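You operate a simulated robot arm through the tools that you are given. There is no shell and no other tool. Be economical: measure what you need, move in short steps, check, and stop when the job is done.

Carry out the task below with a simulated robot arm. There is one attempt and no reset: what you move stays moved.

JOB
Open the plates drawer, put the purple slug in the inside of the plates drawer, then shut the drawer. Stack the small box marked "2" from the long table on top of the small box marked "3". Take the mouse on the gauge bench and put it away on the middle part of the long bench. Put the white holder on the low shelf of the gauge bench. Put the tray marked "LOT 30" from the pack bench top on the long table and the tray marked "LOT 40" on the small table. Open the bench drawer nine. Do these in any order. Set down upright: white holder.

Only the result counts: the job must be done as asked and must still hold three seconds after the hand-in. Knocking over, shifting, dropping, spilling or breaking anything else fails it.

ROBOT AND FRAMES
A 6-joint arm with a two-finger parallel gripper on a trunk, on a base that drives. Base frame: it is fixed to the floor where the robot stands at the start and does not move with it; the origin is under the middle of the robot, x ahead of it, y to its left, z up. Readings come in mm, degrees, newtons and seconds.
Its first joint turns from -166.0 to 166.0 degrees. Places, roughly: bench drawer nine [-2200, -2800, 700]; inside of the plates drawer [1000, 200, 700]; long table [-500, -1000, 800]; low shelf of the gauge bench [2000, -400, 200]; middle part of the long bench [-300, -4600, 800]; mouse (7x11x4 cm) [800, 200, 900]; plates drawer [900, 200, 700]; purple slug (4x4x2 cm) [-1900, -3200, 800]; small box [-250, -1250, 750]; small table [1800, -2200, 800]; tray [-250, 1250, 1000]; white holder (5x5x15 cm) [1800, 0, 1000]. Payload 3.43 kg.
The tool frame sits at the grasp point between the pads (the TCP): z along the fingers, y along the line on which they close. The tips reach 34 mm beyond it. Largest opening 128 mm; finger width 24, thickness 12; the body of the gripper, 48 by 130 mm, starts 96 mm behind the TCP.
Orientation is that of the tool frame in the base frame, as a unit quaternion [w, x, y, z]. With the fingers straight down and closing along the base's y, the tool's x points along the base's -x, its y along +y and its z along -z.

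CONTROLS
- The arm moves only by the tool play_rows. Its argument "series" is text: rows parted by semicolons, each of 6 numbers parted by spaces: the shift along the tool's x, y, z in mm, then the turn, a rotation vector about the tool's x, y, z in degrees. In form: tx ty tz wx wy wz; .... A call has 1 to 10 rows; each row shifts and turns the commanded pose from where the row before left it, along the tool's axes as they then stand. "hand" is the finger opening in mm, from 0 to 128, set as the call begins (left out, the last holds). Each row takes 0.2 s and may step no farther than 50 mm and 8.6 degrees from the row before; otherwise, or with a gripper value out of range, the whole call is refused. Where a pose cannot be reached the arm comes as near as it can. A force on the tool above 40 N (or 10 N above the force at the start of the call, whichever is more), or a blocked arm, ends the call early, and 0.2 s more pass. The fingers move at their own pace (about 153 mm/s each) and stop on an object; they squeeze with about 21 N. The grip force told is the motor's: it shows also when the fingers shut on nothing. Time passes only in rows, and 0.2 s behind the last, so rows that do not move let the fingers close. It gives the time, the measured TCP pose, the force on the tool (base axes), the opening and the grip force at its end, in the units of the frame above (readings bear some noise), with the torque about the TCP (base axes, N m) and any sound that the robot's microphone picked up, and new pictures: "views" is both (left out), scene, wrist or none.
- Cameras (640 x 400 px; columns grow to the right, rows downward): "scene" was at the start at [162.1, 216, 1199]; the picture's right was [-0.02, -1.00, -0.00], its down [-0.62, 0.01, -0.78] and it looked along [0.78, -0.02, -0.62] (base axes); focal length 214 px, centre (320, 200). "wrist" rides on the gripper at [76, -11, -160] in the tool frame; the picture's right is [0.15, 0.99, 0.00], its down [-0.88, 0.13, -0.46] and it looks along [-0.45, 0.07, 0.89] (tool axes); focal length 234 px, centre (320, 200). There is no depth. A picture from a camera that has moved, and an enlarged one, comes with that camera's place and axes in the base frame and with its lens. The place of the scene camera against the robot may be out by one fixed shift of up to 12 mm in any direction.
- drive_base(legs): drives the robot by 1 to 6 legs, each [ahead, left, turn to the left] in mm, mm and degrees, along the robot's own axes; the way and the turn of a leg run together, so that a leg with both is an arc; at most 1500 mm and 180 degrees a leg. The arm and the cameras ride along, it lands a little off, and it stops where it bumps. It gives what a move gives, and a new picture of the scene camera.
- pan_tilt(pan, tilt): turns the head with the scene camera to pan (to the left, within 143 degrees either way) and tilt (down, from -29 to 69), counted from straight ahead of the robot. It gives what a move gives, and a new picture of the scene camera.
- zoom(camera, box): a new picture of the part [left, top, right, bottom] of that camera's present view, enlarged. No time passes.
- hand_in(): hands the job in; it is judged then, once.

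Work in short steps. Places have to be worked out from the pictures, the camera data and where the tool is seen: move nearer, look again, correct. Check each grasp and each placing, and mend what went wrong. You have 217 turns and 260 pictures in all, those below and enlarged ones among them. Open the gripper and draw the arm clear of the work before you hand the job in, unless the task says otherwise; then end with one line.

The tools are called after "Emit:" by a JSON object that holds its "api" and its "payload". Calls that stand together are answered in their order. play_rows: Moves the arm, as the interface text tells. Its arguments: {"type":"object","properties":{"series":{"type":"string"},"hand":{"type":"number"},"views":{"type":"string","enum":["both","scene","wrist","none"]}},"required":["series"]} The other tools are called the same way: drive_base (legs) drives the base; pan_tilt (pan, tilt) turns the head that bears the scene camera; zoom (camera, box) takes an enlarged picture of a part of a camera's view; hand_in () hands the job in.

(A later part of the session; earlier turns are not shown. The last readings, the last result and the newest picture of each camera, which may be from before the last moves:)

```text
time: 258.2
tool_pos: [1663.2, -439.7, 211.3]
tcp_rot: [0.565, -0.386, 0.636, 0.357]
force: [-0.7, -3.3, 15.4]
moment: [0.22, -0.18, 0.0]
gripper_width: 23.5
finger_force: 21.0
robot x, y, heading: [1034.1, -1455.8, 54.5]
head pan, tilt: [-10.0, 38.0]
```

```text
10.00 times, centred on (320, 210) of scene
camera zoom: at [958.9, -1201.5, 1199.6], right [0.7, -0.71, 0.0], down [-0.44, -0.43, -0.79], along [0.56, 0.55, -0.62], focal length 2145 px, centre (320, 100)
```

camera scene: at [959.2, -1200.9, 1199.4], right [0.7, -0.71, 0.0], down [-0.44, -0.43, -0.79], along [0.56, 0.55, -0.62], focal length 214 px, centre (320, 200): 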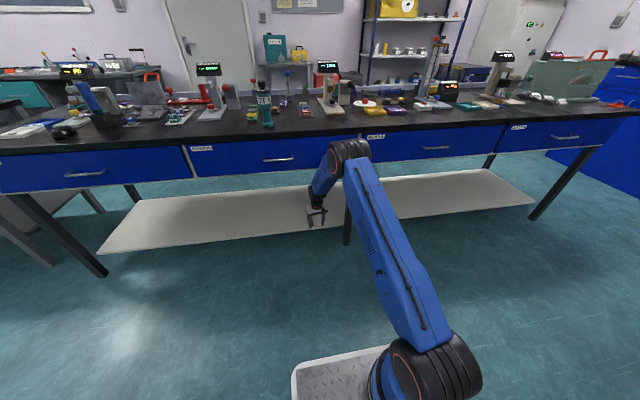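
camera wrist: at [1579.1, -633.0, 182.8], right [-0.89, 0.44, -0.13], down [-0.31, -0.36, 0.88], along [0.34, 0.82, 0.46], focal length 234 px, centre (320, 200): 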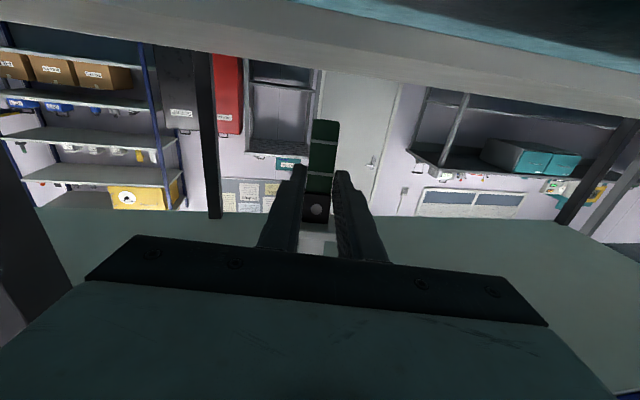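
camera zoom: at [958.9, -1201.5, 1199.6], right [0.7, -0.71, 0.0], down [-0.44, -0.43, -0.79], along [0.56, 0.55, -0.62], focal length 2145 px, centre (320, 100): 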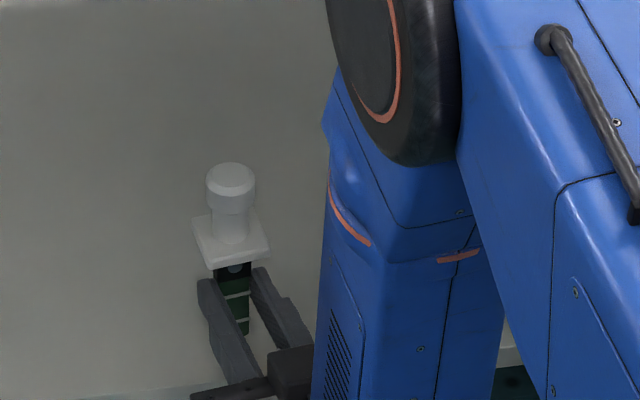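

Release with a small opening first.

Emit:
{"api": "play_rows", "payload": {"series": "0 0 0 0 0 0;0 0 0 0 0 0;0 0 0 0 0 0", "hand": 29, "views": "wrist"}}

Emit:
{"api": "zoom", "payload": {"camera": "scene", "box": [300, 190, 340, 230]}}

```text
time: 259.0
tool_pos: [1663.2, -440.1, 208.9]
tcp_rot: [0.564, -0.387, 0.636, 0.357]
force: [-0.2, 0.4, -0.4]
moment: [0.0, -0.01, -0.01]
gripper_width: 29.5
finger_force: 0.2
robot x, y, heading: [1036.4, -1453.3, 54.7]
head pan, tilt: [-10.0, 38.0]
camera wrist: at [1597.3, -594.9, 152.6], right [-0.89, 0.43, -0.13], down [-0.26, -0.27, 0.93], along [0.36, 0.86, 0.35], focal length 234 px, centre (320, 200)
```

wrist: 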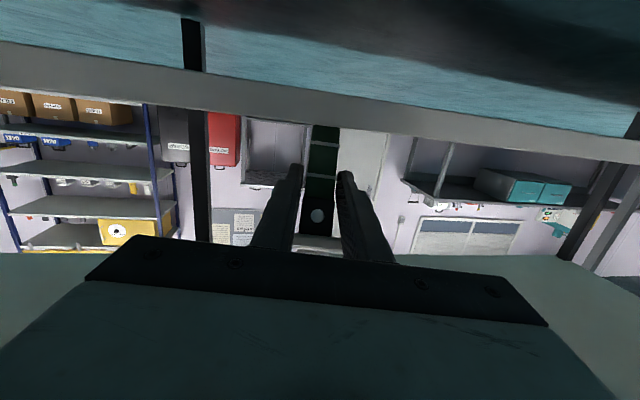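

```text
10.00 times, centred on (320, 210) of scene
camera zoom: at [959.3, -1200.8, 1199.4], right [0.7, -0.71, 0.0], down [-0.44, -0.43, -0.79], along [0.56, 0.55, -0.62], focal length 2145 px, centre (320, 100)
```

zoom: 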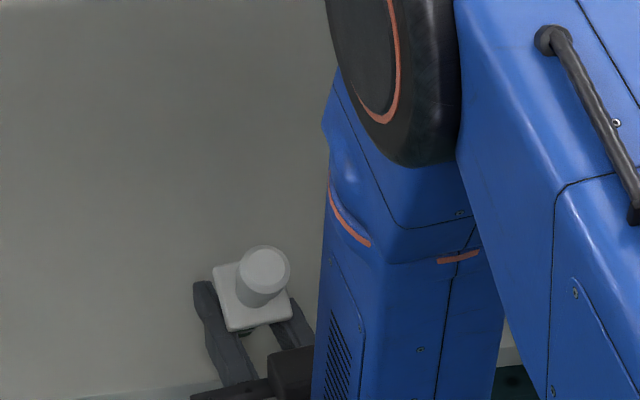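

It tipped back onto my fingers this time, so true upright lies a few degrees further forward. It's still between the fingers: I re-close and lift to correct.

Emit:
{"api": "play_rows", "payload": {"series": "0 0 0 0 0 0;0 0 0 0 0 0;0 0 0 0 0 0;-10 0 -1 0 0 0;-15 0 -2 0 0 0;0 0 0 0 0 0", "hand": 10, "views": "wrist"}}

Emit:
{"api": "zoom", "payload": {"camera": "scene", "box": [300, 190, 340, 230]}}

```text
time: 260.4
tool_pos: [1664.4, -439.8, 234.4]
tcp_rot: [0.565, -0.386, 0.637, 0.356]
force: [-0.7, -0.1, -0.8]
moment: [0.0, -0.02, -0.03]
gripper_width: 23.3
finger_force: 21.1
robot x, y, heading: [1033.1, -1452.2, 54.6]
head pan, tilt: [-10.0, 38.0]
camera wrist: at [1598.6, -595.1, 177.7], right [-0.89, 0.43, -0.13], down [-0.26, -0.27, 0.93], along [0.36, 0.86, 0.35], focal length 234 px, centre (320, 200)
```

wrist: 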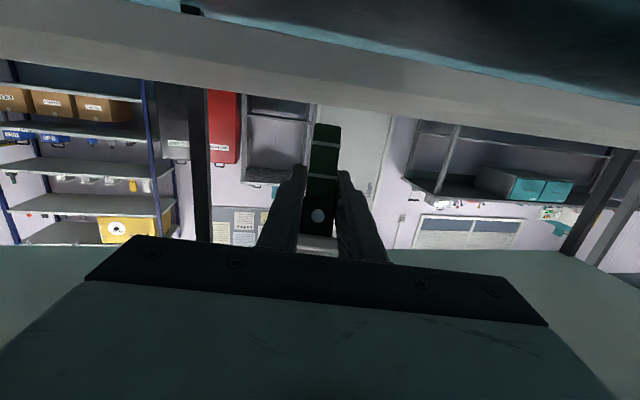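

```text
10.00 times, centred on (320, 210) of scene
camera zoom: at [959.3, -1200.8, 1199.4], right [0.7, -0.71, 0.0], down [-0.44, -0.43, -0.79], along [0.56, 0.55, -0.62], focal length 2145 px, centre (320, 100)
```

zoom: 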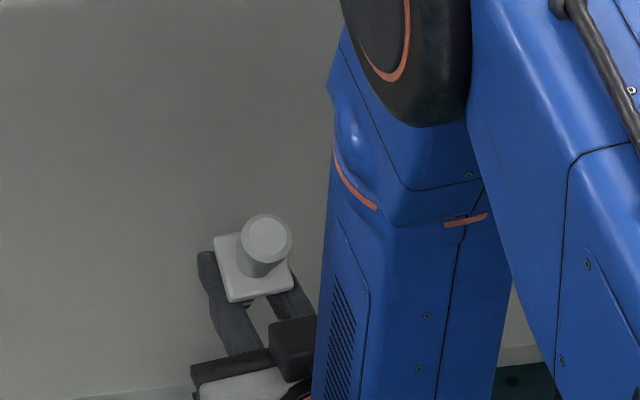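

The holder is held leaning back ~30°. I pitch the tool nose-down 30° and then measure with a tighter zoom.

Emit:
{"api": "play_rows", "payload": {"series": "-10 0 0 0 7.5 0;0 0 0 0 7.5 0;0 0 0 0 7.5 0;0 0 0 0 7.5 0;0 0 0 0 0 0", "views": "none"}}

Emit:
{"api": "zoom", "payload": {"camera": "scene", "box": [302, 198, 328, 218]}}

```text
time: 261.6
tool_pos: [1664.7, -439.9, 244.7]
tcp_rot: [0.379, -0.466, 0.761, 0.244]
force: [-0.1, 0.9, -0.1]
moment: [-0.03, 0.0, -0.03]
gripper_width: 23.5
finger_force: 20.3
robot x, y, heading: [1037.4, -1451.6, 54.7]
head pan, tilt: [-10.0, 38.0]
```

```text
16.00 times, centred on (315, 208) of scene
camera zoom: at [959.3, -1200.8, 1199.4], right [0.7, -0.71, 0.0], down [-0.44, -0.43, -0.79], along [0.56, 0.55, -0.62], focal length 3432 px, centre (400, 72)
```

zoom: 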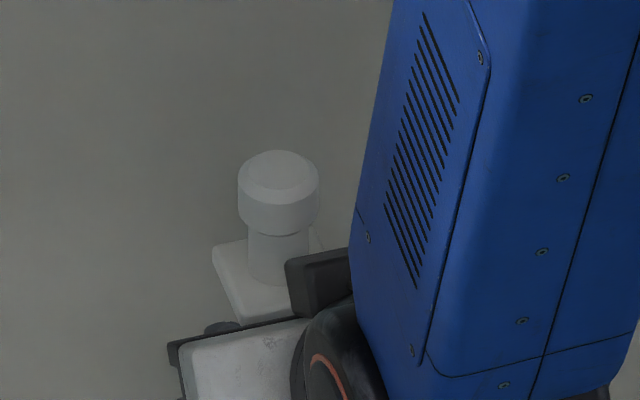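

To set the pitch accurately I bring the holder up in front of the camera where the sight line crosses the arm plane better. First straight back, then up.

Emit:
{"api": "play_rows", "payload": {"series": "-16 0 -12 0 0 0;24 0 -32 0 0 0;24 0 -32 0 0 0;24 0 -32 0 0 0;24 0 -32 0 0 0;24 0 -32 0 0 0;-34 0 -25 0 0 0;-36 0 -27 0 0 0;-36 0 -27 0 0 0;-36 0 -27 0 0 0", "views": "none"}}

Emit:
{"api": "play_rows", "payload": {"series": "-36 0 -27 0 0 0;-36 0 -27 0 0 0;-36 0 -27 0 0 0;-36 0 -27 0 0 0;-36 0 -27 0 0 0;-36 0 -27 0 0 0;-36 0 -27 0 0 0;-36 0 -27 0 0 0;-36 0 -27 0 0 0;-36 0 -27 0 0 0", "views": "scene"}}

```text
time: 263.8
tool_pos: [1576.4, -618.6, 440.0]
tcp_rot: [0.379, -0.466, 0.762, 0.243]
force: [-0.1, -0.4, -1.3]
moment: [0.03, 0.03, -0.02]
gripper_width: 23.9
finger_force: 21.1
robot x, y, heading: [1034.2, -1456.6, 54.5]
head pan, tilt: [-10.0, 38.0]
```

```text
time: 266.0
tool_pos: [1575.8, -613.9, 861.5]
tcp_rot: [0.362, -0.388, 0.784, 0.324]
force: [1.0, -0.8, -0.9]
moment: [0.1, -0.05, 0.2]
gripper_width: 23.5
finger_force: 20.8
out of reach, approached as far as the arm can: row 8, 10
robot x, y, heading: [1034.7, -1449.9, 54.7]
head pan, tilt: [-10.0, 38.0]
camera scene: at [959.2, -1200.9, 1199.5], right [0.7, -0.71, 0.0], down [-0.44, -0.43, -0.79], along [0.56, 0.55, -0.62], focal length 214 px, centre (320, 200)
```

scene: 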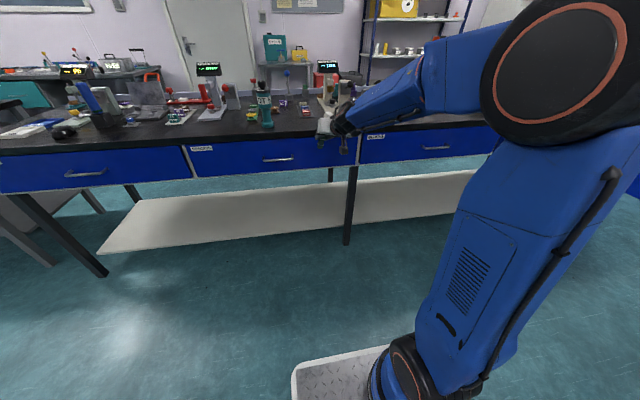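

The wrist alignment glitch rolled the tool ~15°; I level it by rotating about the tool axis.

Emit:
{"api": "play_rows", "payload": {"series": "0 0 0 0 0 -5.2;0 0 0 0 0 -5.2;0 0 0 0 0 -5.1;0 0 0 0 0 0", "views": "scene"}}

Emit:
{"api": "zoom", "payload": {"camera": "scene", "box": [295, 75, 375, 155]}}

```text
time: 267.0
tool_pos: [1581.5, -619.1, 856.7]
tcp_rot: [0.425, -0.563, 0.676, 0.213]
force: [-1.0, 0.0, -0.4]
moment: [0.03, -0.03, -0.02]
gripper_width: 23.7
finger_force: 20.9
robot x, y, heading: [1032.9, -1451.4, 54.5]
head pan, tilt: [-10.0, 38.0]
camera scene: at [959.3, -1200.9, 1199.5], right [0.7, -0.71, 0.0], down [-0.44, -0.43, -0.79], along [0.56, 0.55, -0.62], focal length 214 px, centre (320, 200)
```

scene: 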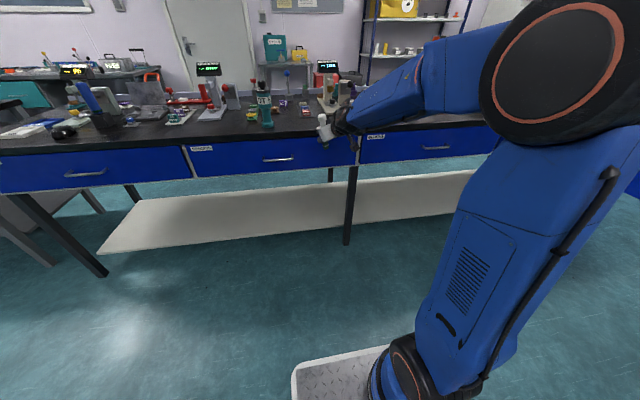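

```text
5.00 times, centred on (335, 115) of scene
camera zoom: at [959.3, -1200.9, 1199.5], right [0.7, -0.71, 0.0], down [-0.44, -0.43, -0.79], along [0.56, 0.55, -0.62], focal length 1072 px, centre (245, 625)
```

zoom: 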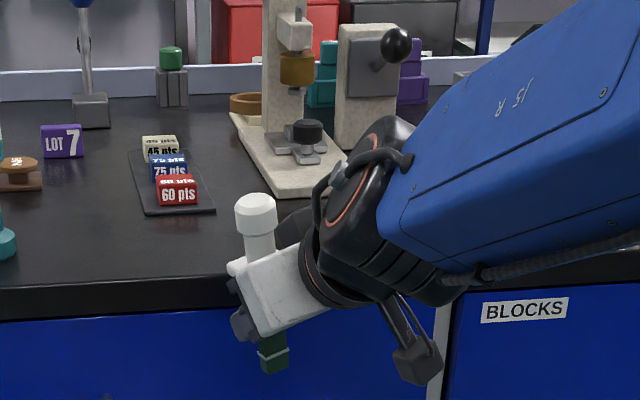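

Overcorrected (the commanded pose had been level). I undo 13°.

Emit:
{"api": "play_rows", "payload": {"series": "0 0 0 0 0 6.5;0 0 0 0 0 6.5;0 0 0 0 0 0", "views": "none"}}

Emit:
{"api": "zoom", "payload": {"camera": "scene", "box": [300, 95, 360, 150]}}

```text
time: 267.8
tool_pos: [1582.8, -619.5, 856.6]
tcp_rot: [0.398, -0.483, 0.735, 0.261]
force: [-0.6, 0.2, -0.7]
moment: [0.01, -0.02, -0.01]
gripper_width: 23.5
finger_force: 21.1
robot x, y, heading: [1034.0, -1452.8, 54.8]
head pan, tilt: [-10.0, 38.0]
```

```text
7.27 times, centred on (330, 122) of scene
camera zoom: at [959.3, -1200.9, 1199.5], right [0.7, -0.71, 0.0], down [-0.44, -0.43, -0.79], along [0.56, 0.55, -0.62], focal length 1560 px, centre (247, 764)
```

zoom: 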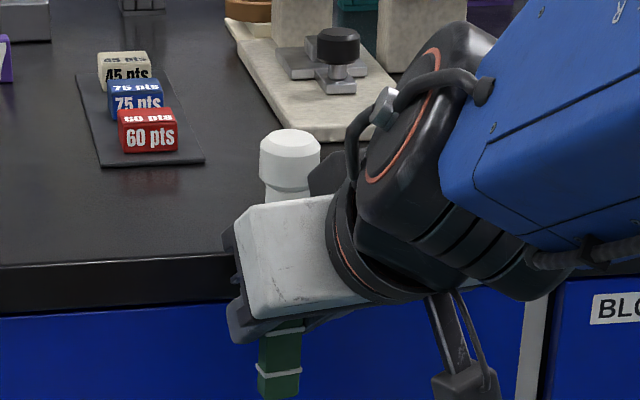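

The lean is a modest few degrees back. I go down again in the arm plane and will release slightly back-biased; a backward tip is caught by my fingers and can be retried.

Emit:
{"api": "play_rows", "payload": {"series": "37.7 0 24.6 0 0 0;37.7 0 24.6 0 0 0;37.7 0 24.6 0 0 0;37.7 0 24.6 0 0 0;37.7 0 24.6 0 0 0;37.7 0 24.6 0 0 0;37.7 0 24.6 0 0 0;37.7 0 24.6 0 0 0;37.7 0 24.6 0 0 0;37.7 0 24.6 0 0 0", "views": "none"}}

Emit:
{"api": "play_rows", "payload": {"series": "37.7 0 24.6 0 0 0;37.7 0 24.6 0 0 0;0 0 0 0 3 0;0 0 0 0 3 0", "views": "none"}}

```text
time: 270.0
tool_pos: [1583.1, -618.0, 405.6]
tcp_rot: [0.399, -0.483, 0.735, 0.261]
force: [-0.4, 0.6, -1.0]
moment: [-0.03, -0.02, -0.05]
gripper_width: 23.6
finger_force: 20.1
robot x, y, heading: [1034.9, -1450.6, 54.6]
head pan, tilt: [-10.0, 38.0]
```

```text
time: 271.0
tool_pos: [1583.0, -618.6, 315.8]
tcp_rot: [0.359, -0.496, 0.755, 0.234]
force: [0.3, 0.0, -1.2]
moment: [0.01, 0.0, 0.03]
gripper_width: 23.8
finger_force: 21.0
robot x, y, heading: [1032.3, -1456.9, 54.2]
head pan, tilt: [-10.0, 38.0]
```

Emit:
{"api": "play_rows", "payload": {"series": "-25.3 0 31 0 0 0;-25.3 0 31 0 0 0;-25.3 0 31 0 0 0;-25.3 0 31 0 0 0;-25.3 0 31 0 0 0;15.5 0 12.6 0 0 0;15.5 0 12.6 0 0 0;15.5 0 12.6 0 0 0;7.8 0 6.3 0 0 0", "views": "wrist"}}

Emit:
{"api": "zoom", "payload": {"camera": "scene", "box": [295, 185, 335, 225]}}

```text
time: 273.0
tool_pos: [1662.5, -434.5, 247.5]
tcp_rot: [0.359, -0.496, 0.755, 0.235]
force: [0.6, 0.4, -0.4]
moment: [0.0, 0.01, 0.0]
gripper_width: 23.4
finger_force: 20.9
robot x, y, heading: [1033.9, -1449.9, 54.3]
head pan, tilt: [-10.0, 38.0]
camera wrist: at [1604.3, -598.3, 290.3], right [-0.94, 0.31, -0.12], down [-0.04, 0.24, 0.97], along [0.33, 0.92, -0.21], focal length 234 px, centre (320, 200)
```

wrist: 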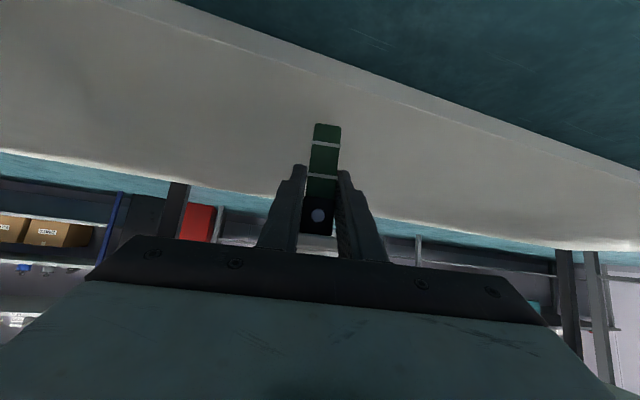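

```text
10.00 times, centred on (315, 205) of scene
camera zoom: at [959.2, -1200.9, 1199.5], right [0.7, -0.71, 0.0], down [-0.44, -0.43, -0.79], along [0.56, 0.55, -0.62], focal length 2145 px, centre (370, 150)
```

zoom: 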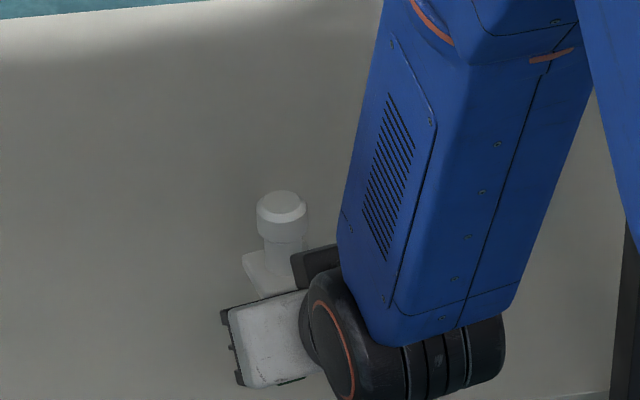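

Base about 30 mm above the shelf. Lower 24, then fine steps.

Emit:
{"api": "play_rows", "payload": {"series": "9.3 0 7.6 0 0 0;6.2 0 5 0 0 0;3.1 0 2.5 0 0 0", "views": "none"}}

Emit:
{"api": "play_rows", "payload": {"series": "2.3 0 1.9 0 0 0;2.3 0 1.9 0 0 0", "views": "none"}}

```text
time: 273.8
tool_pos: [1662.6, -436.7, 222.8]
tcp_rot: [0.359, -0.496, 0.754, 0.235]
force: [0.3, -0.2, -0.9]
moment: [0.01, -0.02, 0.05]
gripper_width: 23.8
finger_force: 21.8
robot x, y, heading: [1036.8, -1453.4, 54.6]
head pan, tilt: [-10.0, 38.0]
```

```text
time: 274.4
tool_pos: [1662.3, -437.3, 216.6]
tcp_rot: [0.359, -0.496, 0.755, 0.235]
force: [0.2, 0.1, -0.9]
moment: [-0.02, 0.02, 0.0]
gripper_width: 23.7
finger_force: 20.9
robot x, y, heading: [1034.3, -1452.9, 54.6]
head pan, tilt: [-10.0, 38.0]
```

Emit:
{"api": "play_rows", "payload": {"series": "2 0 1.6 0 0 0;2 0 1.6 0 0 0", "views": "none"}}

Emit:
{"api": "play_rows", "payload": {"series": "1.6 0 1.3 0 0 0;0.8 0 0.6 0 0 0", "views": "none"}}

```text
time: 275.0
tool_pos: [1662.8, -435.0, 215.1]
tcp_rot: [0.361, -0.496, 0.754, 0.236]
force: [-0.8, -0.7, 19.2]
moment: [0.16, -0.02, -0.01]
gripper_width: 24.0
finger_force: 20.9
robot x, y, heading: [1036.6, -1451.0, 54.5]
head pan, tilt: [-10.0, 38.0]
```

```text
time: 275.6
tool_pos: [1662.9, -435.8, 210.5]
tcp_rot: [0.36, -0.496, 0.755, 0.235]
force: [-2.0, 2.5, 19.8]
moment: [0.09, -0.02, 0.05]
gripper_width: 23.8
finger_force: 21.4
robot x, y, heading: [1035.1, -1450.7, 54.4]
head pan, tilt: [-10.0, 38.0]
```

Emit:
{"api": "play_rows", "payload": {"series": "0.8 0 0.6 0 0 0;0 0 0 0 0 0", "views": "wrist"}}

Emit:
{"api": "zoom", "payload": {"camera": "scene", "box": [302, 198, 328, 218]}}

```text
time: 276.2
tool_pos: [1662.3, -436.4, 208.4]
tcp_rot: [0.36, -0.496, 0.754, 0.235]
force: [-2.7, 0.0, 18.9]
moment: [0.0, -0.01, 0.0]
gripper_width: 23.7
finger_force: 21.1
robot x, y, heading: [1035.3, -1453.2, 54.3]
head pan, tilt: [-10.0, 38.0]
camera wrist: at [1604.2, -599.2, 251.6], right [-0.94, 0.31, -0.12], down [-0.04, 0.24, 0.97], along [0.33, 0.92, -0.21], focal length 234 px, centre (320, 200)
```

wrist: 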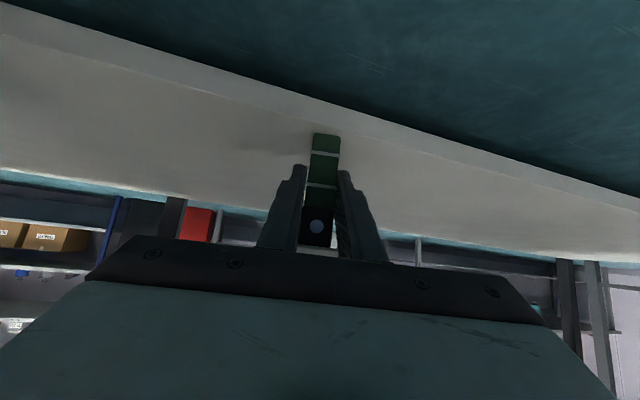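

```text
16.00 times, centred on (315, 208) of scene
camera zoom: at [958.8, -1201.5, 1199.6], right [0.7, -0.71, 0.0], down [-0.44, -0.43, -0.79], along [0.56, 0.55, -0.62], focal length 3432 px, centre (400, 72)
```

zoom: 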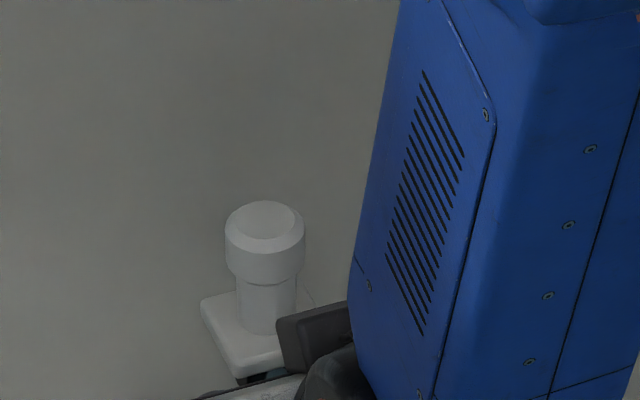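

Contact is at the rear edge, so it leans back still. I raise slightly, pitch +5°, and touch again.

Emit:
{"api": "play_rows", "payload": {"series": "-4 0 -3.2 0 0 0;0 0 0 0 5 0;2.2 0 2.2 0 0 0;1.4 0 1.4 0 0 0;1 0 1 0 0 0", "views": "none"}}

Emit:
{"api": "play_rows", "payload": {"series": "0.7 0 0.7 0 0 0;0 0 0 0 0 0", "views": "none"}}

```text
time: 277.4
tool_pos: [1664.3, -435.1, 208.9]
tcp_rot: [0.327, -0.505, 0.769, 0.213]
force: [-0.7, 0.5, 18.7]
moment: [0.07, -0.03, 0.02]
gripper_width: 23.8
finger_force: 21.2
robot x, y, heading: [1033.2, -1458.3, 54.5]
head pan, tilt: [-10.0, 38.0]
```

```text
time: 278.0
tool_pos: [1663.0, -435.8, 206.8]
tcp_rot: [0.326, -0.506, 0.769, 0.213]
force: [-1.5, 1.7, 18.3]
moment: [0.16, -0.12, -0.03]
gripper_width: 23.0
finger_force: 21.1
robot x, y, heading: [1033.3, -1454.4, 54.5]
head pan, tilt: [-10.0, 38.0]
```

Better, yet still rear-biased. Another +4°.

Emit:
{"api": "play_rows", "payload": {"series": "-3.5 0 -3.5 0 0 0;0 0 0 0 4 0;1.8 0 2 0 0 0;1.2 0 1.3 0 0 0;0.8 0 0.9 0 0 0", "views": "none"}}

Emit:
{"api": "play_rows", "payload": {"series": "0.5 0 0.6 0 0 0;0 0 0 0 0 0", "views": "none"}}

```text
time: 279.2
tool_pos: [1662.7, -436.0, 206.3]
tcp_rot: [0.3, -0.512, 0.78, 0.195]
force: [0.9, -1.6, 18.3]
moment: [-0.06, 0.02, -0.02]
gripper_width: 23.5
finger_force: 20.7
robot x, y, heading: [1032.4, -1451.4, 54.5]
head pan, tilt: [-10.0, 38.0]
```

```text
time: 279.8
tool_pos: [1662.7, -436.6, 205.8]
tcp_rot: [0.299, -0.513, 0.78, 0.195]
force: [0.4, 1.0, 19.0]
moment: [0.13, -0.07, -0.01]
gripper_width: 23.5
finger_force: 21.4
robot x, y, heading: [1033.4, -1456.1, 54.6]
head pan, tilt: [-10.0, 38.0]
```

Emit:
{"api": "zoom", "payload": {"camera": "scene", "box": [302, 198, 328, 218]}}

Emit:
{"api": "zoom", "payload": {"camera": "wrist", "box": [250, 80, 410, 260]}}

```text
16.00 times, centred on (315, 208) of scene
camera zoom: at [958.8, -1201.5, 1199.6], right [0.7, -0.71, 0.0], down [-0.44, -0.43, -0.79], along [0.56, 0.55, -0.62], focal length 3432 px, centre (400, 72)
```

zoom: 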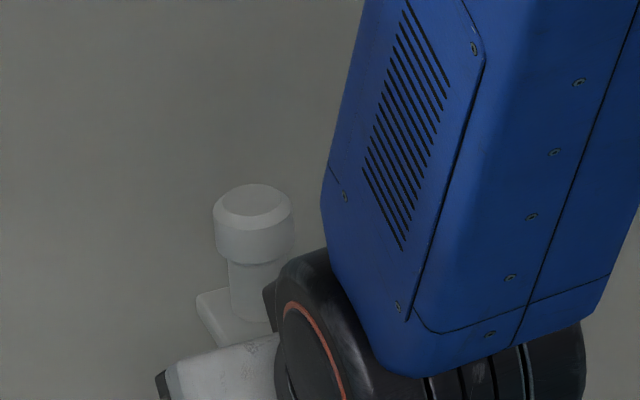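

```text
2.22 times, centred on (330, 170) of wrist
camera zoom: at [1607.7, -591.6, 274.0], right [-0.95, 0.29, -0.1], down [0.02, 0.37, 0.93], along [0.31, 0.88, -0.36], focal length 520 px, centre (298, 267)
```

zoom: 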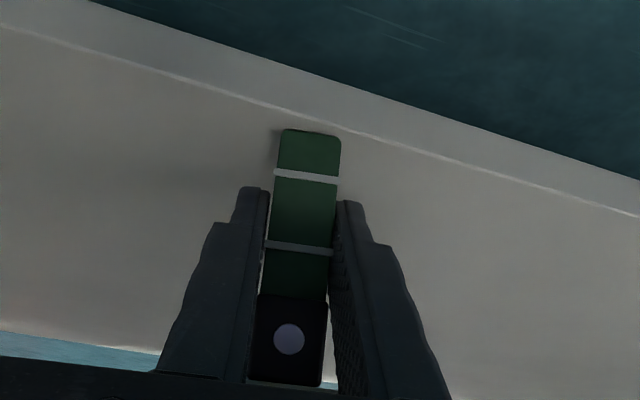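

The base is only ~10 mm inside the shelf edge; I lift, move 35 mm inward, set down again, and try a small opening.

Emit:
{"api": "play_rows", "payload": {"series": "-5 0 -5.5 0 0 0;-13 0 11.5 0 0 0;-13 0 11.5 0 0 0;3 0 3.3 0 0 0;2 0 2.2 0 0 0;1 0 1.1 0 0 0", "views": "none"}}

Emit:
{"api": "play_rows", "payload": {"series": "0.3 0 0.3 0 0 0;0 0 0 0 0 0", "views": "none"}}

```text
time: 281.2
tool_pos: [1677.6, -404.7, 204.9]
tcp_rot: [0.3, -0.513, 0.78, 0.196]
force: [-1.0, -1.8, 18.0]
moment: [-0.03, 0.03, 0.01]
gripper_width: 23.2
finger_force: 20.7
robot x, y, heading: [1034.9, -1453.5, 54.4]
head pan, tilt: [-10.0, 38.0]
```

```text
time: 281.8
tool_pos: [1676.3, -405.9, 203.7]
tcp_rot: [0.299, -0.513, 0.78, 0.195]
force: [2.0, 2.5, 16.9]
moment: [0.15, -0.08, 0.0]
gripper_width: 23.6
finger_force: 20.9
robot x, y, heading: [1035.5, -1453.0, 54.4]
head pan, tilt: [-10.0, 38.0]
```

Release a little and look.

Emit:
{"api": "play_rows", "payload": {"series": "0 0 0 0 0 0;0 0 0 0 0 0;0 0 0 0 0 0", "hand": 29, "views": "wrist"}}

Emit:
{"api": "zoom", "payload": {"camera": "scene", "box": [302, 193, 328, 213]}}

```text
time: 282.6
tool_pos: [1675.6, -405.9, 201.6]
tcp_rot: [0.299, -0.513, 0.78, 0.196]
force: [0.9, 0.6, 0.1]
moment: [0.01, 0.03, -0.03]
gripper_width: 29.0
finger_force: 0.0
robot x, y, heading: [1031.9, -1452.6, 54.8]
head pan, tilt: [-10.0, 38.0]
camera wrist: at [1621.3, -560.5, 271.0], right [-0.95, 0.29, -0.1], down [0.02, 0.38, 0.93], along [0.31, 0.88, -0.36], focal length 234 px, centre (320, 200)
```

wrist: 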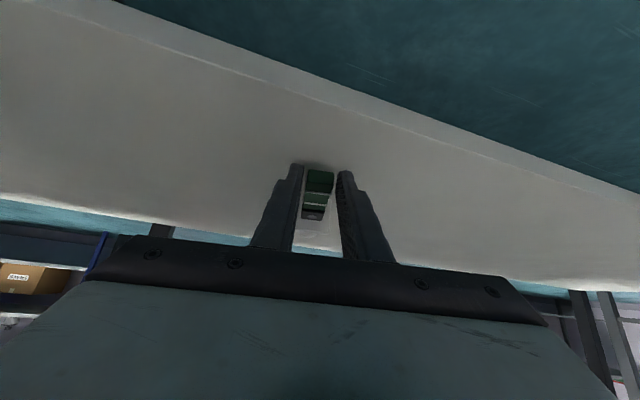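

```text
16.00 times, centred on (315, 203) of scene
camera zoom: at [959.3, -1200.8, 1199.4], right [0.7, -0.71, 0.0], down [-0.44, -0.43, -0.79], along [0.56, 0.55, -0.62], focal length 3432 px, centre (400, 152)
```

zoom: 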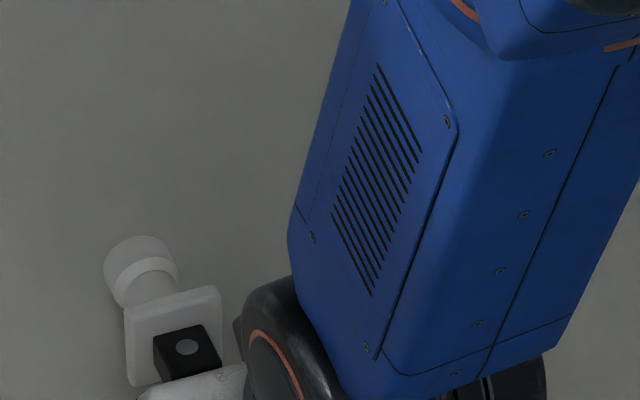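

It fell forward this time: the stable window is narrow. Better idea: carry it fork-like, with the flange resting on the level fingers, so it self-levels. I back out and turn the tool vertical to regrasp right under the flange.

Emit:
{"api": "play_rows", "payload": {"series": "-20 0 -22 0 0 0;-20 0 -22 0 0 0;30 0 -27 0 0 0;30 0 -27 0 0 0;22 0 -20 0 0 0;0 0 0 0 7.5 0;0 0 0 0 7.5 0;0 0 0 0 7.5 0;0 0 0 0 7.5 0;0 0 0 0 7.5 0", "hand": 70, "views": "none"}}

Emit:
{"api": "play_rows", "payload": {"series": "0 0 0 0 4.3 0;0 0 0 0 0 0", "views": "wrist"}}

```text
time: 284.8
tool_pos: [1628.5, -504.6, 261.9]
tcp_rot: [0.031, -0.549, 0.835, 0.02]
force: [-0.1, 0.0, 0.3]
moment: [-0.02, 0.01, 0.01]
gripper_width: 70.2
finger_force: 0.1
out of reach, approached as far as the arm can: row 7
robot x, y, heading: [1036.3, -1450.5, 54.1]
head pan, tilt: [-10.0, 38.0]
```

```text
time: 285.4
tool_pos: [1627.9, -504.7, 260.9]
tcp_rot: [0.0, -0.549, 0.836, -0.001]
force: [-0.2, 0.8, -0.9]
moment: [-0.03, 0.01, -0.01]
gripper_width: 70.1
finger_force: 0.0
robot x, y, heading: [1035.6, -1455.2, 54.7]
head pan, tilt: [-10.0, 38.0]
camera wrist: at [1608.2, -579.6, 422.0], right [-0.97, 0.26, 0.0], down [0.23, 0.86, 0.46], along [0.12, 0.44, -0.89], focal length 234 px, centre (320, 200)
```

wrist: 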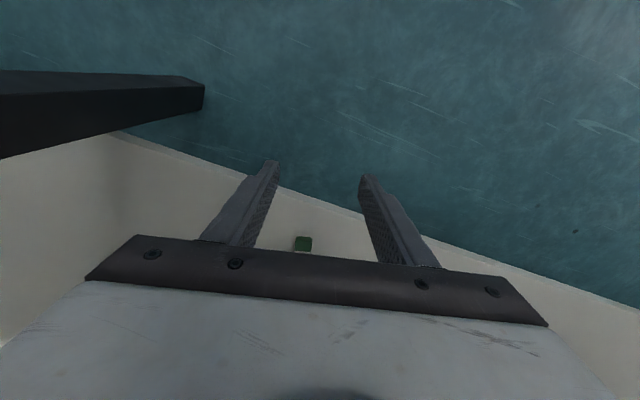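

Base end at ≈[1672,-421]. I move 100 mm ahead and look.

Emit:
{"api": "play_rows", "payload": {"series": "-35 -2 0 0 0 0;-35 -2 0 0 0 0;-30 -3 0 0 0 0", "views": "wrist"}}

Emit:
{"api": "zoom", "payload": {"camera": "wrist", "box": [240, 110, 400, 270]}}

```text
time: 286.2
tool_pos: [1669.8, -423.8, 253.9]
tcp_rot: [-0.005, -0.549, 0.836, -0.005]
force: [0.2, 0.2, -0.3]
moment: [0.01, -0.01, 0.01]
gripper_width: 69.9
finger_force: 0.0
robot x, y, heading: [1033.6, -1453.6, 54.5]
head pan, tilt: [-10.0, 38.0]
camera wrist: at [1649.6, -495.7, 415.6], right [-0.97, 0.26, 0.0], down [0.23, 0.87, 0.44], along [0.11, 0.43, -0.9], focal length 234 px, centre (320, 200)
```

wrist: 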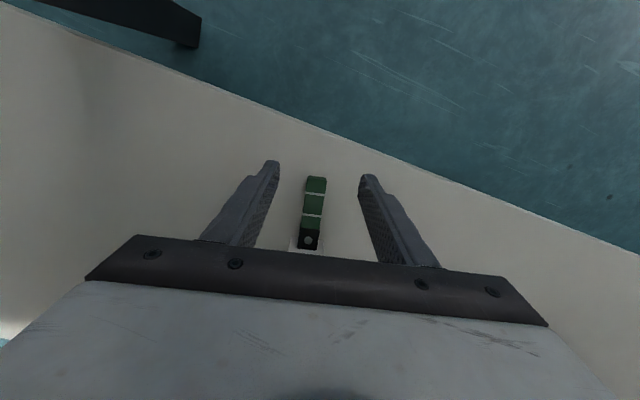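

```text
2.50 times, centred on (320, 190) of wrist
camera zoom: at [1649.6, -495.7, 415.6], right [-0.97, 0.26, 0.0], down [0.23, 0.87, 0.44], along [0.11, 0.43, -0.9], focal length 585 px, centre (320, 225)
```

zoom: 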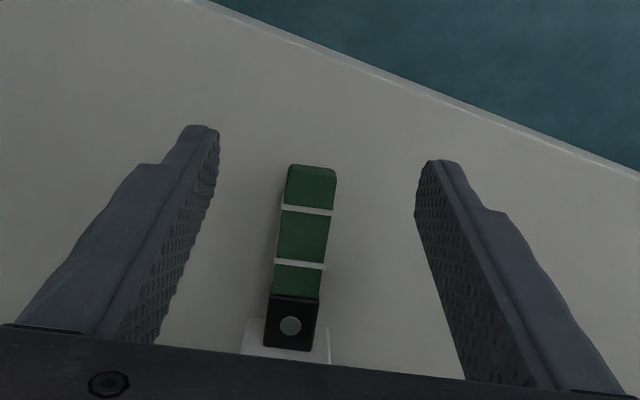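

I aim just below the flange: 73 mm ahead, down 49, then close.

Emit:
{"api": "play_rows", "payload": {"series": "-25 0 0 0.5 0.3 0;-25 0 0 0 0 0;-23 0 0 0 0 0;0 0 20 0 0 0;0 0 20 0 0 0;0 0 7 0 0 0", "views": "wrist"}}

```text
time: 287.6
tool_pos: [1704.1, -349.1, 215.8]
tcp_rot: [0.002, -0.549, 0.836, -0.005]
force: [-0.4, -0.3, 0.4]
moment: [0.01, 0.0, 0.01]
gripper_width: 70.0
finger_force: 0.0
robot x, y, heading: [1029.7, -1455.8, 54.4]
head pan, tilt: [-10.0, 38.0]
camera wrist: at [1682.7, -423.0, 377.1], right [-0.97, 0.26, -0.01], down [0.23, 0.86, 0.45], along [0.13, 0.43, -0.89], focal length 234 px, centre (320, 200)
```

wrist: 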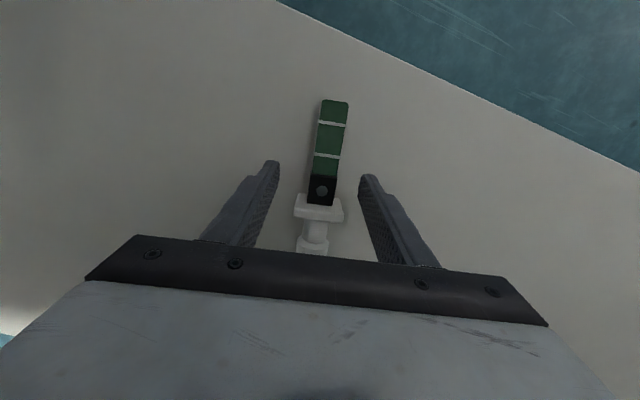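

The tool is ~6 mm too far; I back 6, lower 12, then close.

Emit:
{"api": "play_rows", "payload": {"series": "6 0 0 0 0 0;0 0 7 0 0 0;0 0 5 0 0 0", "views": "none"}}

Emit:
{"api": "play_rows", "payload": {"series": "0 0 0 0 0 0;0 0 0 0 0 0;0 0 0 0 0 0", "hand": 10, "views": "wrist"}}

Emit:
{"api": "zoom", "payload": {"camera": "wrist", "box": [240, 80, 400, 270]}}

```text
time: 288.4
tool_pos: [1701.3, -354.5, 203.9]
tcp_rot: [0.0, -0.549, 0.836, -0.006]
force: [0.6, -0.2, -0.5]
moment: [0.03, -0.01, 0.03]
gripper_width: 70.0
finger_force: 0.0
robot x, y, heading: [1032.4, -1451.5, 54.5]
head pan, tilt: [-10.0, 38.0]
```

```text
time: 289.2
tool_pos: [1701.5, -355.6, 202.9]
tcp_rot: [0.001, -0.549, 0.836, -0.006]
force: [0.5, -1.0, 1.9]
moment: [0.05, 0.03, 0.02]
gripper_width: 23.6
finger_force: 21.3
robot x, y, heading: [1037.1, -1449.1, 54.6]
head pan, tilt: [-10.0, 38.0]
camera wrist: at [1680.6, -428.5, 364.2], right [-0.97, 0.26, -0.01], down [0.23, 0.86, 0.45], along [0.12, 0.43, -0.89], focal length 234 px, centre (320, 200)
```

wrist: 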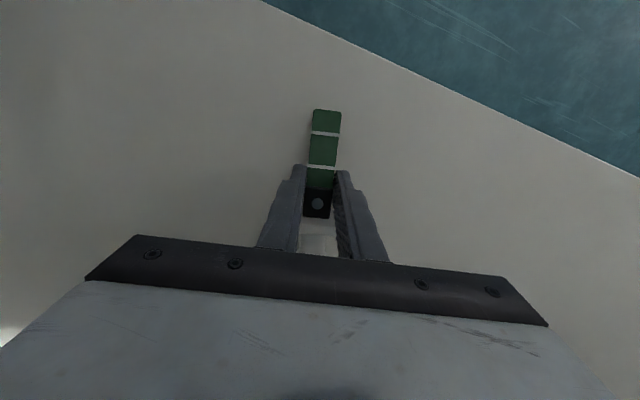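

```text
2.11 times, centred on (320, 175) of wrist
camera zoom: at [1680.6, -428.5, 364.2], right [-0.97, 0.26, -0.01], down [0.23, 0.86, 0.45], along [0.12, 0.43, -0.89], focal length 493 px, centre (320, 253)
```

zoom: 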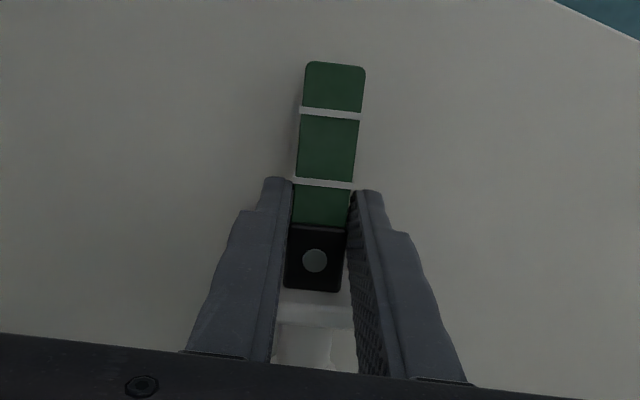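

Held just under the flange. Lift, draw back, and pitch up to level.

Emit:
{"api": "play_rows", "payload": {"series": "0 0 -10 0.5 0 0;0 0 -20 0 0 0;0 0 -25 0 0 0;25 0 0 0 0 0;35 0 0 0 0 0;35 0 0 0 0 0;30 0 0 0 0 0;0 0 0 0 -7.5 0;0 0 0 0 -7.5 0;0 0 0 0 -7.5 0", "views": "none"}}

Emit:
{"api": "play_rows", "payload": {"series": "0 0 0 0 -7.5 0;0 0 0 0 -7.5 0;0 0 0 0 -7.5 0;0 0 0 0 -7.5 0;0 0 0 0 -7.5 0;0 0 0 0 -7.5 0;0 0 0 0 -7.5 0;0 0 0 0 -7.5 0;0 0 0 0 -7.5 0;0 0 0 0 0 0", "views": "wrist"}}

Emit:
{"api": "zoom", "payload": {"camera": "scene", "box": [300, 198, 340, 238]}}

```text
time: 291.4
tool_pos: [1652.1, -469.2, 257.9]
tcp_rot: [0.167, -0.539, 0.819, 0.098]
force: [-0.2, -0.1, -0.7]
moment: [-0.02, 0.01, 0.01]
gripper_width: 23.3
finger_force: 20.9
robot x, y, heading: [1034.7, -1455.5, 55.1]
head pan, tilt: [-10.0, 38.0]
```

```text
time: 293.6
tool_pos: [1655.3, -470.0, 258.5]
tcp_rot: [0.594, -0.394, 0.589, 0.382]
force: [0.1, -0.9, -1.2]
moment: [-0.04, 0.02, 0.03]
gripper_width: 23.3
finger_force: 21.5
out of reach, approached as far as the arm can: row 1
robot x, y, heading: [1031.7, -1450.2, 54.4]
head pan, tilt: [-10.0, 38.0]
camera wrist: at [1602.3, -623.6, 183.7], right [-0.91, 0.39, -0.17], down [-0.32, -0.36, 0.88], along [0.29, 0.85, 0.45], focal length 234 px, centre (320, 200)
```

wrist: 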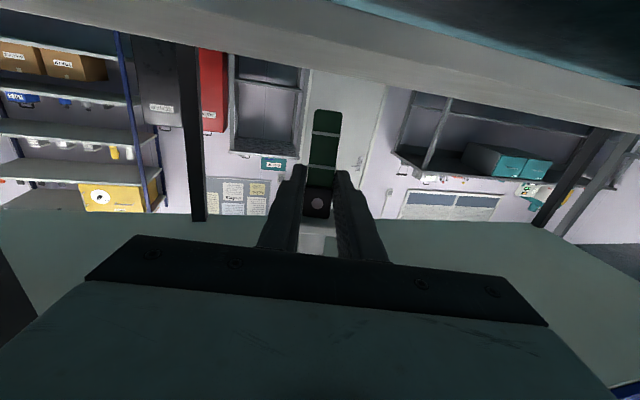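

```text
10.00 times, centred on (320, 218) of scene
camera zoom: at [959.3, -1200.8, 1199.4], right [0.7, -0.71, 0.0], down [-0.44, -0.43, -0.79], along [0.56, 0.55, -0.62], focal length 2145 px, centre (320, 20)
```

zoom: 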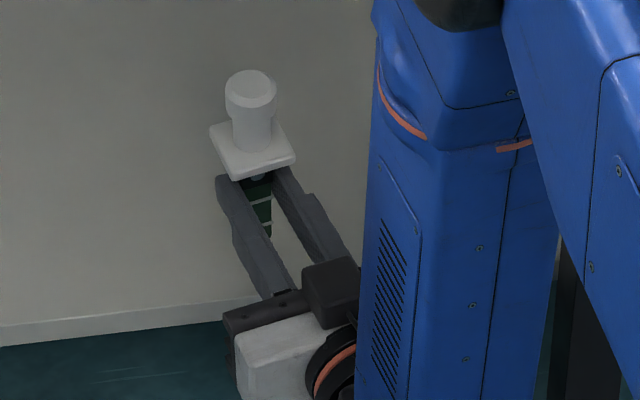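

Level within 1°. I roll +1°, move 50 ahead, and lower near contact.

Emit:
{"api": "play_rows", "payload": {"series": "0 0 0 0 0 1;0 0 25 0 0 0;0 0 25 0 0 0;15 0 0 0 0 0;11 0 0 0 0 0;4 0 0 0 0 0", "views": "none"}}

Emit:
{"api": "play_rows", "payload": {"series": "2 0 0 0 0 0;2 0 0 0 0 0", "views": "none"}}

```text
time: 295.0
tool_pos: [1675.1, -425.2, 226.7]
tcp_rot: [0.59, -0.39, 0.592, 0.387]
force: [0.0, -1.0, -0.2]
moment: [-0.01, 0.0, -0.05]
gripper_width: 23.5
finger_force: 20.9
robot x, y, heading: [1036.4, -1454.4, 54.3]
head pan, tilt: [-10.0, 38.0]
```

```text
time: 295.6
tool_pos: [1675.0, -425.1, 223.7]
tcp_rot: [0.59, -0.389, 0.592, 0.386]
force: [0.3, 0.8, -0.9]
moment: [0.01, 0.03, 0.0]
gripper_width: 23.7
finger_force: 21.0
robot x, y, heading: [1036.7, -1449.0, 54.2]
head pan, tilt: [-10.0, 38.0]
```

Emit:
{"api": "play_rows", "payload": {"series": "1.5 0 0 0 0 0;1.5 0 0 0 0 0", "views": "none"}}

```text
time: 296.2
tool_pos: [1674.5, -425.6, 220.1]
tcp_rot: [0.59, -0.389, 0.593, 0.386]
force: [0.9, 0.3, -1.0]
moment: [-0.02, 0.03, -0.01]
gripper_width: 23.6
finger_force: 21.0
robot x, y, heading: [1035.6, -1450.2, 54.7]
head pan, tilt: [-10.0, 38.0]
```

Emit:
{"api": "play_rows", "payload": {"series": "1.5 0 0 0 0 0;1.5 0 0 0 0 0", "views": "none"}}

```text
time: 296.8
tool_pos: [1675.0, -425.3, 216.6]
tcp_rot: [0.59, -0.39, 0.592, 0.387]
force: [-0.2, 0.3, -0.8]
moment: [-0.02, 0.01, 0.01]
gripper_width: 23.6
finger_force: 21.9
robot x, y, heading: [1031.5, -1449.9, 54.6]
head pan, tilt: [-10.0, 38.0]
```

Emit:
{"api": "play_rows", "payload": {"series": "1.5 0 0 0 0 0;1.5 0 0 0 0 0", "views": "none"}}

```text
time: 297.4
tool_pos: [1675.2, -424.7, 217.0]
tcp_rot: [0.59, -0.391, 0.591, 0.387]
force: [0.9, -2.3, 12.6]
moment: [0.24, -0.02, -0.05]
gripper_width: 23.6
finger_force: 21.6
robot x, y, heading: [1031.8, -1452.7, 54.1]
head pan, tilt: [-10.0, 38.0]
```

Contact. I bias the tool 5° nose-up so it can only tip back onto the fingers, then open to a 36 mm fork.

Emit:
{"api": "play_rows", "payload": {"series": "-3 0 0 0 0 0;0 0 0 0 -5 0;2 0 0 0 0 0;1 0 0 0 0 0", "views": "none"}}

Emit:
{"api": "play_rows", "payload": {"series": "0 0 0 0 0 0;0 0 0 0 0 0;0 0 0 0 0 0;0 0 0 0 0 0", "hand": 35, "views": "wrist"}}

Emit:
{"api": "zoom", "payload": {"camera": "scene", "box": [300, 193, 340, 233]}}

```text
time: 298.4
tool_pos: [1674.7, -425.2, 214.5]
tcp_rot: [0.615, -0.373, 0.566, 0.403]
force: [0.4, -1.1, -0.4]
moment: [0.01, 0.05, 0.06]
gripper_width: 23.3
finger_force: 21.2
robot x, y, heading: [1032.3, -1457.1, 54.6]
head pan, tilt: [-10.0, 38.0]
```

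```text
time: 299.4
tool_pos: [1674.5, -423.6, 213.7]
tcp_rot: [0.615, -0.373, 0.566, 0.403]
force: [-0.4, 0.0, -0.5]
moment: [0.02, -0.02, 0.0]
gripper_width: 35.1
finger_force: 0.3
robot x, y, heading: [1031.9, -1454.9, 54.4]
head pan, tilt: [-10.0, 38.0]
camera wrist: at [1624.2, -570.1, 126.5], right [-0.9, 0.4, -0.15], down [-0.33, -0.43, 0.84], along [0.28, 0.81, 0.52], focal length 234 px, centre (320, 200)
```

wrist: 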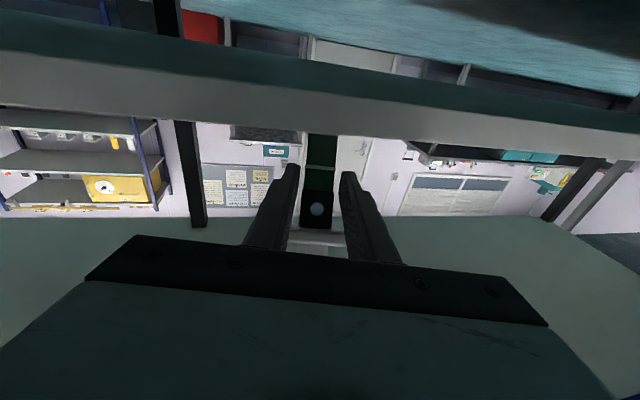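

```text
10.00 times, centred on (320, 213) of scene
camera zoom: at [959.3, -1200.8, 1199.4], right [0.7, -0.71, 0.0], down [-0.44, -0.43, -0.79], along [0.56, 0.55, -0.62], focal length 2145 px, centre (320, 70)
```

zoom: 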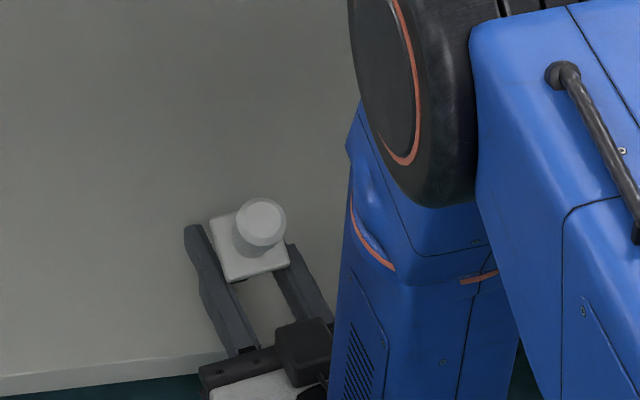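

It leaned back onto the fork as intended. I level the tool while raising slowly so the flange seats flat on the fingers.

Emit:
{"api": "play_rows", "payload": {"series": "-2 0 0 0 1 0;-2 0 0 0 1 0;-2 0 0 0 1 0;-2 0 0 0 1 0;-2 0 0 0 1 0;-3 0 0 0 0 0;-3 0 0 0 0 0;-3 0 0 0 0 0;-3 0 0 0 0 0;0 0 0 0 0 0", "views": "wrist"}}

Emit:
{"api": "zoom", "payload": {"camera": "scene", "box": [300, 193, 340, 233]}}

```text
time: 301.6
tool_pos: [1675.3, -425.4, 236.2]
tcp_rot: [0.59, -0.389, 0.592, 0.387]
force: [0.7, -0.8, -1.5]
moment: [-0.01, 0.0, -0.01]
gripper_width: 35.0
finger_force: 0.1
robot x, y, heading: [1034.7, -1450.3, 54.4]
head pan, tilt: [-10.0, 38.0]
camera wrist: at [1621.1, -577.2, 162.2], right [-0.91, 0.39, -0.15], down [-0.3, -0.36, 0.88], along [0.29, 0.85, 0.45], focal length 234 px, centre (320, 200)
```

wrist: 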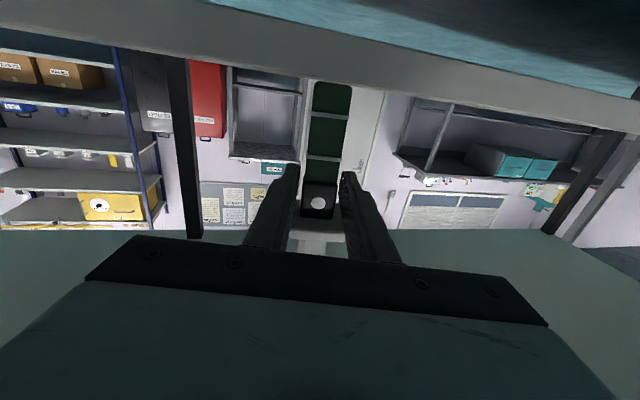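

```text
10.00 times, centred on (320, 213) of scene
camera zoom: at [959.3, -1200.8, 1199.4], right [0.7, -0.71, 0.0], down [-0.44, -0.43, -0.79], along [0.56, 0.55, -0.62], focal length 2145 px, centre (320, 70)
```

zoom: 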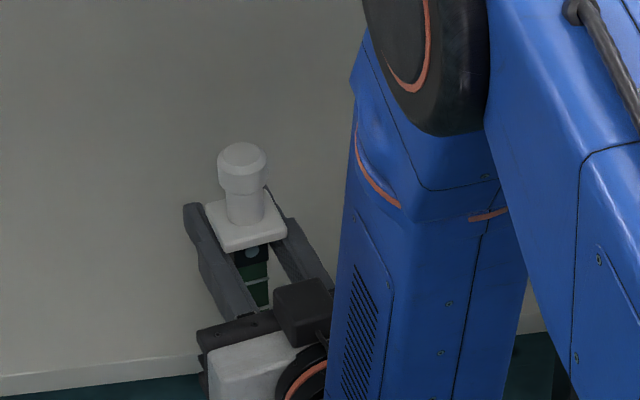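

The holder now sits level on the fork. I lower it gently until it stands.

Emit:
{"api": "play_rows", "payload": {"series": "2 0 0 0 0 0;1.5 0 0 0 0 0;1.5 0 0 0 0 0;1 0 0 0 0 0;1 0 0 0 0 0;1 0 0 0 0 0;1 0 0 0 0 0;1 0 0 0 0 0;0 0 0 0 0 0;0 0 0 0 0 0", "views": "none"}}

Emit:
{"api": "play_rows", "payload": {"series": "1 0 0 0 0 0;1 0 0 0 0 0;1 0 0 0 0 0;1 0 0 0 0 0;1 0 0 0 0 0;1 0 0 0 0 0;0 0 0 0 0 0", "views": "wrist"}}

Emit:
{"api": "zoom", "payload": {"camera": "scene", "box": [300, 193, 340, 233]}}

```text
time: 303.8
tool_pos: [1675.3, -424.8, 225.4]
tcp_rot: [0.59, -0.389, 0.593, 0.386]
force: [-0.1, -0.1, -0.6]
moment: [-0.01, 0.02, 0.01]
gripper_width: 34.9
finger_force: 0.0
robot x, y, heading: [1036.2, -1449.4, 54.6]
head pan, tilt: [-10.0, 38.0]
```

```text
time: 305.4
tool_pos: [1675.3, -425.6, 219.7]
tcp_rot: [0.59, -0.39, 0.592, 0.387]
force: [0.3, 0.3, -0.1]
moment: [0.01, 0.01, -0.01]
gripper_width: 35.1
finger_force: 0.0
robot x, y, heading: [1033.0, -1452.6, 54.7]
head pan, tilt: [-10.0, 38.0]
camera wrist: at [1621.4, -577.6, 146.3], right [-0.91, 0.39, -0.15], down [-0.3, -0.36, 0.88], along [0.29, 0.85, 0.45], focal length 234 px, centre (320, 200)
```

wrist: 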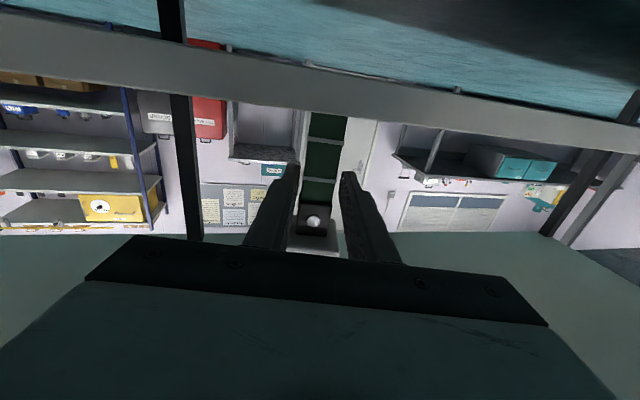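

```text
10.00 times, centred on (320, 213) of scene
camera zoom: at [959.3, -1200.8, 1199.4], right [0.7, -0.71, 0.0], down [-0.44, -0.43, -0.79], along [0.56, 0.55, -0.62], focal length 2145 px, centre (320, 70)
```

zoom: 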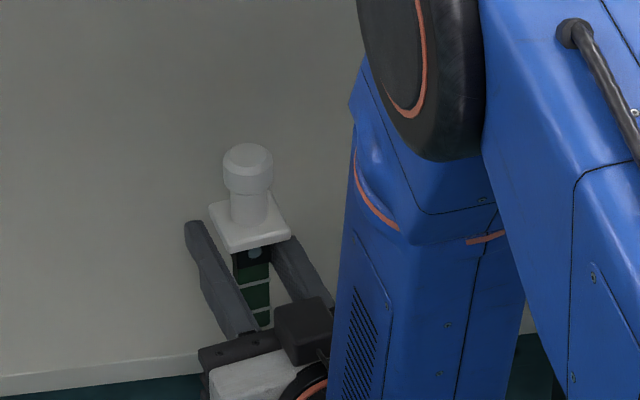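

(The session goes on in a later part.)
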